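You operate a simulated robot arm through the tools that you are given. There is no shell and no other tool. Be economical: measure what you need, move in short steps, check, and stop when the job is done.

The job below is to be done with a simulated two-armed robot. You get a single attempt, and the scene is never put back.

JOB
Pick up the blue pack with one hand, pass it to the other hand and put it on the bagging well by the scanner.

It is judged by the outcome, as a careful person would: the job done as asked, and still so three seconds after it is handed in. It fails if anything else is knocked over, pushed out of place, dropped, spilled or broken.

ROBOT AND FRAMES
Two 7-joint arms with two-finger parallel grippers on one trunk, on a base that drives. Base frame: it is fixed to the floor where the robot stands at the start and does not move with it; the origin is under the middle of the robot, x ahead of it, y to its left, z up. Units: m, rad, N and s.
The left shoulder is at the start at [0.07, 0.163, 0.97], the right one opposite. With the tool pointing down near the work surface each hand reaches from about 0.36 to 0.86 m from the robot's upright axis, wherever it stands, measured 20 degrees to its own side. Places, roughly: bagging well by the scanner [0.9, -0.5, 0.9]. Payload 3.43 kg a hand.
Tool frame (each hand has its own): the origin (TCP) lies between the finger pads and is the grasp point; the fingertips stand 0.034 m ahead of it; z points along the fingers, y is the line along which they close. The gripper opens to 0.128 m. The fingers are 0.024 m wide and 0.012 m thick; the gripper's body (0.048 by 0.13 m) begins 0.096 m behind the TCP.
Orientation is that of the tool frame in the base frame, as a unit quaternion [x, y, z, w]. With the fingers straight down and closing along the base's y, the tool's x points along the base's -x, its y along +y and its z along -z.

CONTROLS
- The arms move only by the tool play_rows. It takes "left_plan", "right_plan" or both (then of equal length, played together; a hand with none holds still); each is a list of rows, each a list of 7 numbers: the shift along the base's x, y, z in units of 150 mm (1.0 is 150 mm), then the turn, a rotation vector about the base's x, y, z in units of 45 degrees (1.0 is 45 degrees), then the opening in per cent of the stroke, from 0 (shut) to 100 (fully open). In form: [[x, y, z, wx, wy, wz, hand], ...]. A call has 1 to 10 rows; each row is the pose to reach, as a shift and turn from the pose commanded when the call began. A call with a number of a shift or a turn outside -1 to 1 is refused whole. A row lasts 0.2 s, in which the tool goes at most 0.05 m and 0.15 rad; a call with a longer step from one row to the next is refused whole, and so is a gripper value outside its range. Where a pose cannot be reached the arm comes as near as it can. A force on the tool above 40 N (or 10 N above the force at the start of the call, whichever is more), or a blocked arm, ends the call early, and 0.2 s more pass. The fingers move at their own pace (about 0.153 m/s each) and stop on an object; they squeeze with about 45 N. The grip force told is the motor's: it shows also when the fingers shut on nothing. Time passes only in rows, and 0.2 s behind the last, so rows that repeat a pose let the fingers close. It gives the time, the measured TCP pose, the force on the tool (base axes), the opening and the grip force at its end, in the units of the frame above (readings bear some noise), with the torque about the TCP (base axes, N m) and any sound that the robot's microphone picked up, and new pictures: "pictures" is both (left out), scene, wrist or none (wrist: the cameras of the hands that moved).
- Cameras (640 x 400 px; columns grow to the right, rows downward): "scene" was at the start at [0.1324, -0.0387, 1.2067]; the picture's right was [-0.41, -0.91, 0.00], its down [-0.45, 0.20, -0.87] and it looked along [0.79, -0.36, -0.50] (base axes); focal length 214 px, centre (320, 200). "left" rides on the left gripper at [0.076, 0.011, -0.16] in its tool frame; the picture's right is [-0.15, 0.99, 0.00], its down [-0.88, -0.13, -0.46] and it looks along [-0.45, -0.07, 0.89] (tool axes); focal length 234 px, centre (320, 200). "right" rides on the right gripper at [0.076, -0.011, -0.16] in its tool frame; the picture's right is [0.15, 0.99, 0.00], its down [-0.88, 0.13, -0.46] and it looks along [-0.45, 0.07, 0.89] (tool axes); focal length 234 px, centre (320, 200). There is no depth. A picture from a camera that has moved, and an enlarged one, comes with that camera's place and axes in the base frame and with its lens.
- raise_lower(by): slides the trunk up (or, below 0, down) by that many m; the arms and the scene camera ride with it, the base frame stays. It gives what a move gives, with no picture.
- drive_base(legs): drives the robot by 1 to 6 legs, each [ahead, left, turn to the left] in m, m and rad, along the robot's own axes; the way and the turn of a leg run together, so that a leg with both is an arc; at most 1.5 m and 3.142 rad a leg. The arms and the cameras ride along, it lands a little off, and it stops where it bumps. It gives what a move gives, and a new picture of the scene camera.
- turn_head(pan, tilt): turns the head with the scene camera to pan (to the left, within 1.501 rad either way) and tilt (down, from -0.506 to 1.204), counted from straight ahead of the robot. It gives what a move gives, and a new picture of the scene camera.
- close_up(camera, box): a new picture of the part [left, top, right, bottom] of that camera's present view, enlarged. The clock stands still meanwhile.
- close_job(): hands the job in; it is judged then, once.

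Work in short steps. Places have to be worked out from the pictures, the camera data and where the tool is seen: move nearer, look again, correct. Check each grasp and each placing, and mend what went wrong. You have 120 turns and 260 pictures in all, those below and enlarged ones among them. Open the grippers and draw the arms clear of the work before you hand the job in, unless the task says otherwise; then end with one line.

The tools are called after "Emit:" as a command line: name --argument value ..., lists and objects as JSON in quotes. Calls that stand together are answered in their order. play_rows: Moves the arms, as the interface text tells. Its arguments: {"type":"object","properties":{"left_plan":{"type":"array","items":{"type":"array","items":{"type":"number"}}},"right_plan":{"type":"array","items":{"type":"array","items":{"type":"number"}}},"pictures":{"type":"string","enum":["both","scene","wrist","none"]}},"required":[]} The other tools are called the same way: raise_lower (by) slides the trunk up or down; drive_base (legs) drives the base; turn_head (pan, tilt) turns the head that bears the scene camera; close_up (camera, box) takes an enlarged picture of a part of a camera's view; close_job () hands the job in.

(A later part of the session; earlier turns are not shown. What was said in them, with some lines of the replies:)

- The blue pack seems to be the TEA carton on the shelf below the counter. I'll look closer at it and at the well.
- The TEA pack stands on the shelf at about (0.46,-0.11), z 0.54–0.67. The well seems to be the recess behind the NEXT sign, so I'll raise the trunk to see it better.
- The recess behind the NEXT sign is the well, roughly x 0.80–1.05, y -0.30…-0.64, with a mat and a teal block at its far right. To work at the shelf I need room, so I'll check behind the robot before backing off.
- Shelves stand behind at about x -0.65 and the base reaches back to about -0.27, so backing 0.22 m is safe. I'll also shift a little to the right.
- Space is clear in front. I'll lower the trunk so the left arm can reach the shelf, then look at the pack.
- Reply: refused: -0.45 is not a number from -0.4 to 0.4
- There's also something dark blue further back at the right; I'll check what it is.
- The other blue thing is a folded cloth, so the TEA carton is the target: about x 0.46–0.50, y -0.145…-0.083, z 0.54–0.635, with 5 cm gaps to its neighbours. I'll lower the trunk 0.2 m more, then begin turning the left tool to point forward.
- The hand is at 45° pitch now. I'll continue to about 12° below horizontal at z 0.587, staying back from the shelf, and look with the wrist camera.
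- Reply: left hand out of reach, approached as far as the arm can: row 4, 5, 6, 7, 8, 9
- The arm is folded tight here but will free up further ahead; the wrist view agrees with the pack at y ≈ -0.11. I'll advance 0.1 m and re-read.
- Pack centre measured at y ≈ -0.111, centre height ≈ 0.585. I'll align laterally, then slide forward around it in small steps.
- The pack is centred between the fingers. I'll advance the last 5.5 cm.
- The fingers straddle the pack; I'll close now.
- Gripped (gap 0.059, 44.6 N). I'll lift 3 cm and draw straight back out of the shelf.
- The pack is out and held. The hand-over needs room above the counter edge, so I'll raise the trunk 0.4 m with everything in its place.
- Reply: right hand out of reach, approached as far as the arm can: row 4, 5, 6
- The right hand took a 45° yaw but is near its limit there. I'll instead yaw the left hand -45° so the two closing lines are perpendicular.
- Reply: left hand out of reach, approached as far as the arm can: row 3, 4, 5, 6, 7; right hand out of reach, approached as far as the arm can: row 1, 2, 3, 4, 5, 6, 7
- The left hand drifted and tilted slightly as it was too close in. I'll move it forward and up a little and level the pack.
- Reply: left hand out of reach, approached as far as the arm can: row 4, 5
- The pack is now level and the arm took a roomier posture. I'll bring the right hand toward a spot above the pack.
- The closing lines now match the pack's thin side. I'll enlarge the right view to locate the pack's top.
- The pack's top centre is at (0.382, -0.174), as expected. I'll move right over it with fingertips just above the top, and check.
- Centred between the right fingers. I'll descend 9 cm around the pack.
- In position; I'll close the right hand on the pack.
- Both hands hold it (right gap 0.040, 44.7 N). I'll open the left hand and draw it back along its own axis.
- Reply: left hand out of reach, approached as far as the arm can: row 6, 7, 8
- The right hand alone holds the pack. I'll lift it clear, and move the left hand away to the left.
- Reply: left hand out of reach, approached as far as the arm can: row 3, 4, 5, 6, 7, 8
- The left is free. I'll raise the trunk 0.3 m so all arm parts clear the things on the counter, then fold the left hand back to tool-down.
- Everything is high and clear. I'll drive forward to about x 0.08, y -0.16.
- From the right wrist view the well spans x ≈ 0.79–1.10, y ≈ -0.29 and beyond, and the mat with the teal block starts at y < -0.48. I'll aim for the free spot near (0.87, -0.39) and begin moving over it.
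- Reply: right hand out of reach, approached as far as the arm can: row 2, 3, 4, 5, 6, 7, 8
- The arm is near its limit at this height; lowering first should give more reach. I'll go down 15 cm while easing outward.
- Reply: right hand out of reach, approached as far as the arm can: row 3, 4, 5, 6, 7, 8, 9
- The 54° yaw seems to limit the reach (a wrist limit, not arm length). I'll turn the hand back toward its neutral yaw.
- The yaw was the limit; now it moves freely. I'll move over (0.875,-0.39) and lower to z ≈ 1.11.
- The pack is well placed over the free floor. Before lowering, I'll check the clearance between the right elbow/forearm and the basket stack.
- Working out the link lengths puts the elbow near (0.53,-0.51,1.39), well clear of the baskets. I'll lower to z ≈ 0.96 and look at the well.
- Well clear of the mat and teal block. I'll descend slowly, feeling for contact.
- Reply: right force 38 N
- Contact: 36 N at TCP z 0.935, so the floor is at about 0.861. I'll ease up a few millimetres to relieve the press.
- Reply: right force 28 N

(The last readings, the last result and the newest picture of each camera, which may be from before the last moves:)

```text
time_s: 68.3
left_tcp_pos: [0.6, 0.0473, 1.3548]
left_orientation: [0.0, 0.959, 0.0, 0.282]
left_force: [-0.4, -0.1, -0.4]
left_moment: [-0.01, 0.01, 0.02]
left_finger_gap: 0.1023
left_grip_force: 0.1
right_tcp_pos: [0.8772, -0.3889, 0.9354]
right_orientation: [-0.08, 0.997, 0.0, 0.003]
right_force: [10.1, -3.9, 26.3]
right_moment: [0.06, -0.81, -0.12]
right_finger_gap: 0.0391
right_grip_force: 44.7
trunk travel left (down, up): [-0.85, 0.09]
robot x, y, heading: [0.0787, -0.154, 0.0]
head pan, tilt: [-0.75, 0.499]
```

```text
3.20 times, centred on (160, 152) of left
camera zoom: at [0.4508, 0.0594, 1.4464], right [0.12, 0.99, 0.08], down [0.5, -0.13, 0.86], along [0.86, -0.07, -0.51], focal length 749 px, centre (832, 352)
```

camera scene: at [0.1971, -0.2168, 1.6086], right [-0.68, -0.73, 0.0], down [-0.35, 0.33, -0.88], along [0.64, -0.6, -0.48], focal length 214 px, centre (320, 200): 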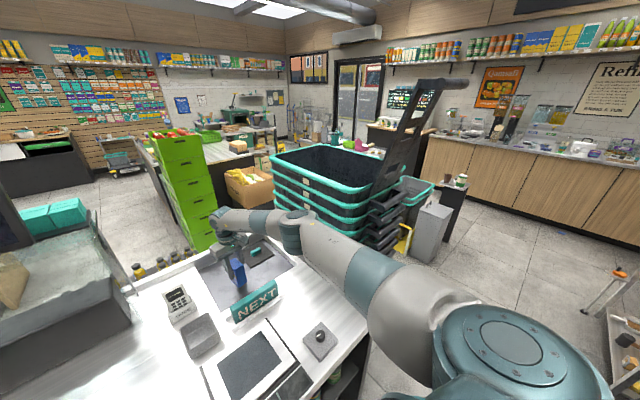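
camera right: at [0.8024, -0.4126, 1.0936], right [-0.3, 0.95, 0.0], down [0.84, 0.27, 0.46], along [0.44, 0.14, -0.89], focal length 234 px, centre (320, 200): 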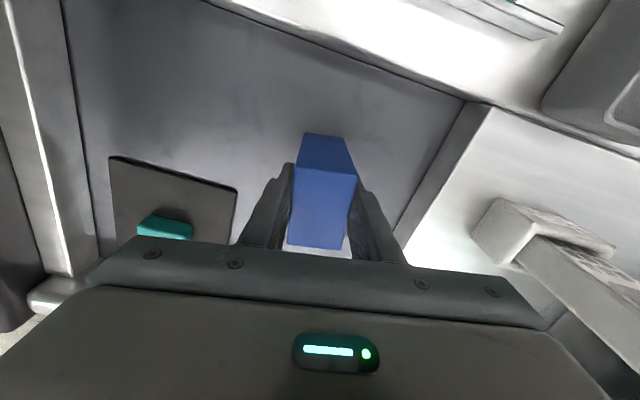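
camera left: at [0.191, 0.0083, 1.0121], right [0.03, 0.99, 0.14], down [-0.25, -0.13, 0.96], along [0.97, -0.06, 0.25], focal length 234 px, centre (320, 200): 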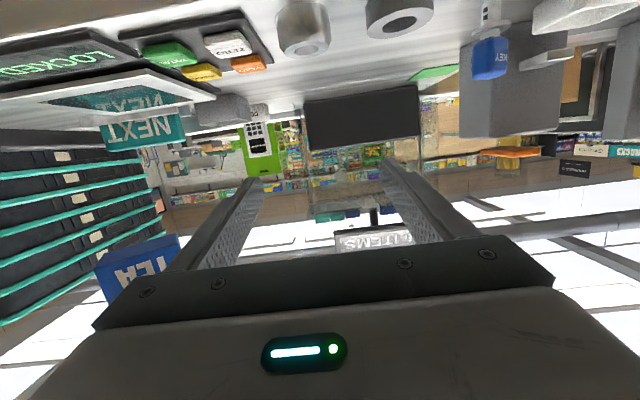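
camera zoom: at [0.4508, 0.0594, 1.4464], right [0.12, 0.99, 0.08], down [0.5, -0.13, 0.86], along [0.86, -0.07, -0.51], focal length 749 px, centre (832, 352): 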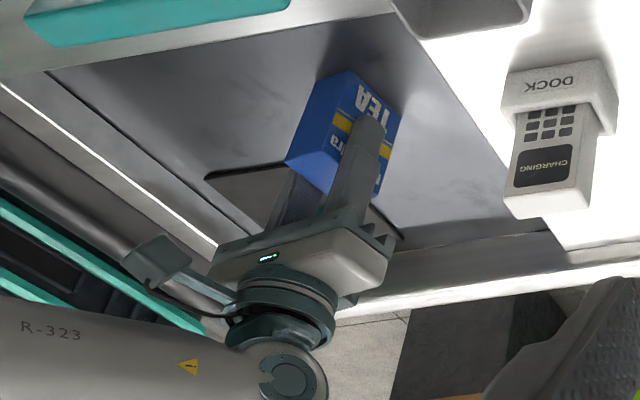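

The pack stands on the well floor, away from mat and walls. I'll relieve a little more and open the hand.

Emit:
play_rows --right_plan '[[0, 0, 0.015, 0, 0, 0, 10], [0, 0, 0.015, 0, 0, 0, 10]]' --pictures "none"

Emit:
play_rows --right_plan '[[0, 0, 0, 0, 0, 0, 35], [0, 0, 0, 0, 0, 0, 45], [0, 0, 0, 0, 0, 0, 50], [0, 0, 0, 0, 0, 0, 55], [0, 0, 0, 0, 0, 0, 55]]'

```text
time_s: 68.9
left_tcp_pos: [0.6011, 0.0486, 1.3539]
left_orientation: [-0.001, 0.96, 0.0, 0.28]
left_force: [0.4, -0.2, -0.6]
left_moment: [0.0, 0.01, -0.01]
left_finger_gap: 0.1024
left_grip_force: 0.0
right_tcp_pos: [0.875, -0.3877, 0.9353]
right_orientation: [-0.081, 0.997, 0.0, 0.001]
right_force: [5.6, 0.1, 19.0]
right_moment: [0.12, -1.07, -0.01]
right_finger_gap: 0.0394
right_grip_force: 45.1
trunk travel left (down, up): [-0.85, 0.09]
robot x, y, heading: [0.0808, -0.1529, 0.002]
head pan, tilt: [-0.75, 0.499]
```

```text
time_s: 70.1
left_tcp_pos: [0.6031, 0.0474, 1.3526]
left_orientation: [0.0, 0.96, 0.0, 0.281]
left_force: [-0.5, -0.2, 0.0]
left_moment: [-0.01, 0.01, -0.01]
left_finger_gap: 0.1025
left_grip_force: 0.1
right_tcp_pos: [0.877, -0.389, 0.9332]
right_orientation: [-0.08, 0.997, -0.002, 0.0]
right_force: [-0.1, 0.5, 0.1]
right_moment: [0.04, 0.07, 0.01]
right_finger_gap: 0.0707
right_grip_force: 0.3
trunk travel left (down, up): [-0.85, 0.09]
robot x, y, heading: [0.0824, -0.1564, 0.002]
head pan, tilt: [-0.75, 0.499]
camera scene: at [0.1971, -0.2165, 1.6086], right [-0.68, -0.73, 0.0], down [-0.35, 0.33, -0.88], along [0.64, -0.6, -0.48], focal length 214 px, centre (320, 200)
camera right: at [0.8032, -0.4132, 1.0929], right [-0.3, 0.95, 0.0], down [0.85, 0.27, 0.46], along [0.43, 0.14, -0.89], focal length 234 px, centre (320, 200)
```

scene: 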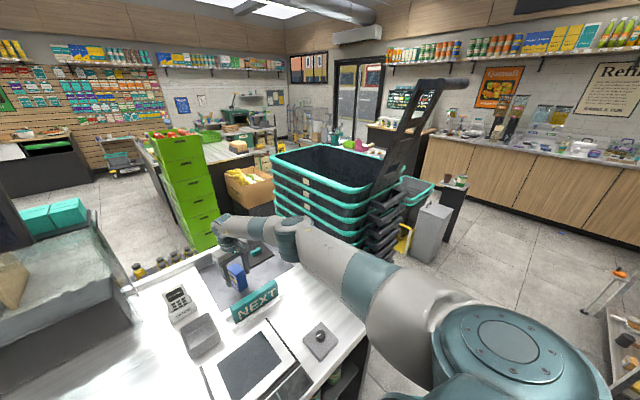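
right: 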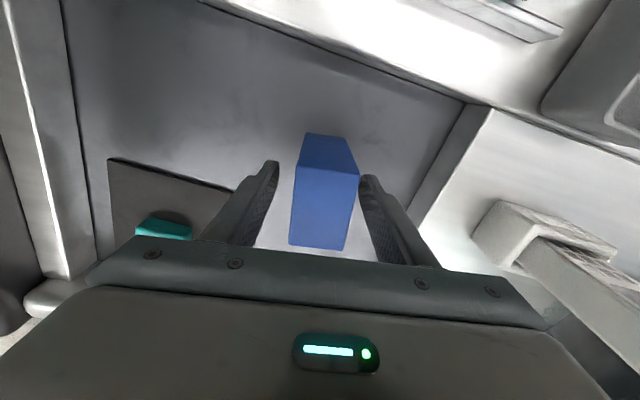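

Released and the pack stands. I'll lift the right hand straight up, watching that the pack stays.

Emit:
play_rows --right_plan '[[0, 0, 0.08, 0, 0, 0, 55], [0, 0, 0.2, 0, 0, 0, 55], [0, 0, 0.4, 0, 0, 0, 55], [0, 0, 0.6, 0, 0, 0, 55], [0, 0, 0.8, 0, 0, 0, 55], [0, 0, 1, 0, 0, 0, 55]]'

```text
time_s: 71.5
left_tcp_pos: [0.603, 0.0478, 1.3534]
left_orientation: [0.0, 0.96, 0.0, 0.281]
left_force: [-0.3, 0.7, 0.6]
left_moment: [-0.01, 0.0, -0.02]
left_finger_gap: 0.1024
left_grip_force: 0.1
right_tcp_pos: [0.8744, -0.3873, 1.0838]
right_orientation: [-0.079, 0.997, 0.0, 0.0]
right_force: [0.3, 0.4, 0.9]
right_moment: [-0.04, -0.01, 0.04]
right_finger_gap: 0.0704
right_grip_force: 0.0
trunk travel left (down, up): [-0.85, 0.09]
robot x, y, heading: [0.0811, -0.1537, 0.004]
head pan, tilt: [-0.75, 0.499]
camera scene: at [0.1968, -0.2163, 1.6086], right [-0.68, -0.73, 0.0], down [-0.35, 0.33, -0.88], along [0.64, -0.6, -0.48], focal length 214 px, centre (320, 200)
camera right: at [0.8031, -0.4117, 1.2429], right [-0.3, 0.95, 0.0], down [0.85, 0.27, 0.46], along [0.43, 0.14, -0.89], focal length 234 px, centre (320, 200)
```

scene: 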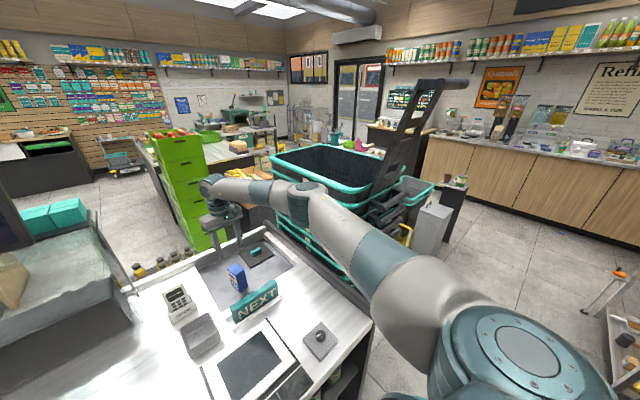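
right: 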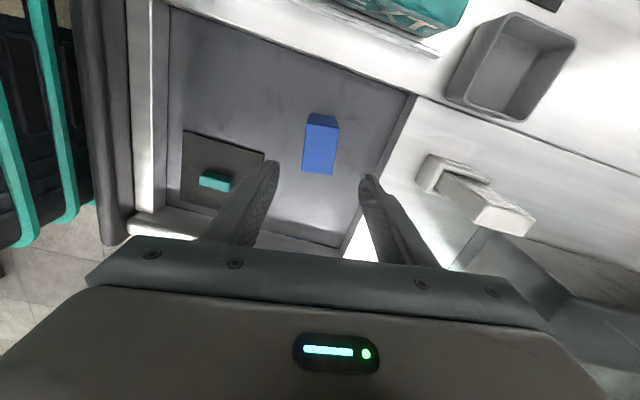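

The pack stands upright in the well. I'll raise the right hand further and draw it back, opening both hands fully.

Emit:
play_rows --right_plan '[[0, 0, 0.2, 0, 0, 0, 80], [0, 0, 0.4, 0, 0, 0, 100], [0, 0, 0.6, 0, 0, 0, 100], [-0.2, 0, 0.8, 0, 0, 0, 100], [-0.4, 0, 1, 0, 0, 0, 100], [-0.6, 0, 1, 0, 0, 0, 100], [-0.8, 0, 1, 0, 0, 0, 100], [-1, 0, 1, 0, 0, 0, 100]]' --left_plan '[[0, 0, 0, 0, 0, 0, 100], [0, 0, 0, 0, 0, 0, 100], [0, 0, 0, 0, 0, 0, 100], [0, 0, 0, 0, 0, 0, 100], [0, 0, 0, 0, 0, 0, 100], [0, 0, 0, 0, 0, 0, 100], [0, 0, 0, 0, 0, 0, 100], [0, 0, 0, 0, 0, 0, 100]]' --pictures "none"

Emit:
drive_base --legs '[[-0.2, 0, 0]]'

Emit:
turn_head --pan -0.2 --tilt 0.75

Emit:
close_up --camera "scene" --box '[200, 120, 440, 270]'

```text
time_s: 73.3
left_tcp_pos: [0.6014, 0.0462, 1.3535]
left_orientation: [0.0, 0.96, 0.0, 0.281]
left_force: [-0.1, -0.9, -0.5]
left_moment: [0.0, -0.02, -0.01]
left_finger_gap: 0.1281
left_grip_force: 0.1
right_tcp_pos: [0.7263, -0.387, 1.2341]
right_orientation: [-0.08, 0.997, 0.0, 0.001]
right_force: [-0.2, 0.6, -1.1]
right_moment: [0.01, -0.03, -0.01]
right_finger_gap: 0.1278
right_grip_force: 0.0
trunk travel left (down, up): [-0.85, 0.09]
robot x, y, heading: [0.0817, -0.1528, -0.001]
head pan, tilt: [-0.75, 0.499]
```

```text
time_s: 74.9
left_tcp_pos: [0.4089, 0.0464, 1.3524]
left_orientation: [-0.001, 0.96, 0.0, 0.278]
left_force: [0.1, -0.5, -0.4]
left_moment: [-0.04, 0.01, 0.01]
left_finger_gap: 0.1284
left_grip_force: 0.0
right_tcp_pos: [0.5331, -0.3862, 1.2305]
right_orientation: [-0.081, 0.997, 0.0, -0.001]
right_force: [0.3, -0.3, -1.2]
right_moment: [-0.03, -0.01, 0.0]
right_finger_gap: 0.1281
right_grip_force: 0.1
trunk travel left (down, up): [-0.85, 0.09]
robot x, y, heading: [-0.1198, -0.1561, 0.004]
head pan, tilt: [-0.75, 0.499]
camera scene: at [0.004, -0.2174, 1.6082], right [-0.68, -0.73, 0.0], down [-0.35, 0.32, -0.88], along [0.64, -0.6, -0.48], focal length 214 px, centre (320, 200)
```

scene: 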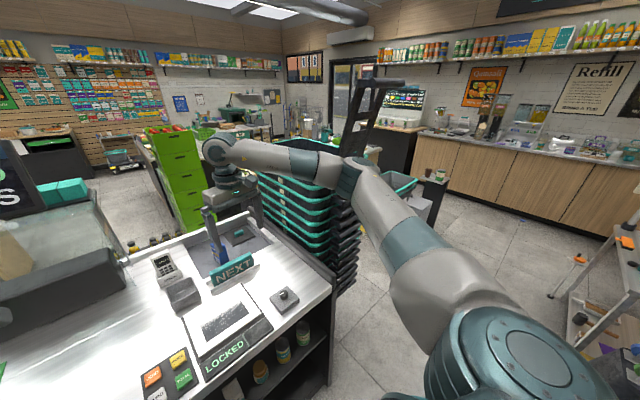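

```text
time_s: 75.8
left_tcp_pos: [0.4056, 0.048, 1.3526]
left_orientation: [-0.001, 0.96, 0.001, 0.279]
left_force: [0.3, 0.5, -0.1]
left_moment: [0.0, 0.04, -0.03]
left_finger_gap: 0.1282
left_grip_force: 0.1
right_tcp_pos: [0.5301, -0.3864, 1.2339]
right_orientation: [-0.081, 0.997, -0.001, 0.0]
right_force: [0.6, -0.6, -0.8]
right_moment: [0.01, 0.0, -0.03]
right_finger_gap: 0.1279
right_grip_force: 0.2
trunk travel left (down, up): [-0.85, 0.09]
robot x, y, heading: [-0.1166, -0.1531, 0.006]
head pan, tilt: [-0.201, 0.75]
camera scene: at [0.0144, -0.1718, 1.5867], right [-0.2, -0.98, 0.0], down [-0.67, 0.13, -0.73], along [0.72, -0.14, -0.68], focal length 214 px, centre (320, 200)
```

scene: 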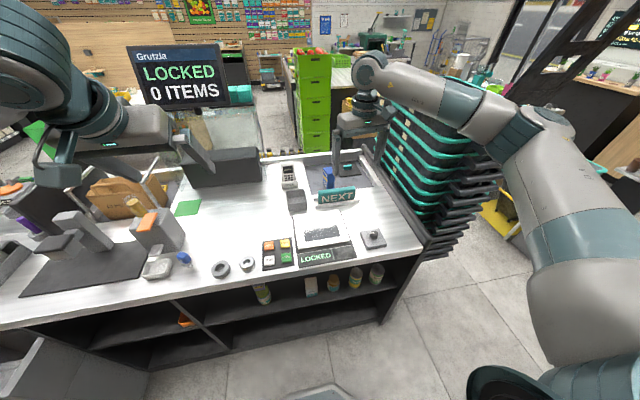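

```text
2.67 times, centred on (320, 195) of scene
camera zoom: at [0.0144, -0.1718, 1.5867], right [-0.2, -0.98, 0.0], down [-0.67, 0.13, -0.73], along [0.72, -0.14, -0.68], focal length 572 px, centre (320, 213)
```

zoom: 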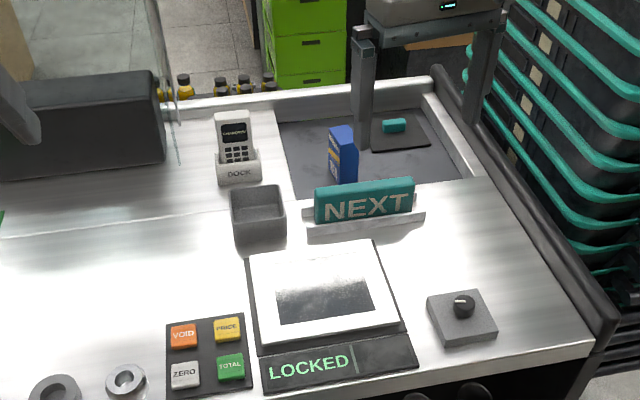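

The pack stands in the bagging well, everything else is in place, and both hands are open and clear, so I'm handing in.

Emit:
close_job

```text
The job is handed in.
```

The blue TEA pack was picked up with the left hand, passed to the right hand, and now stands upright in the bagging well by the scanner, and nothing else was seen to move.
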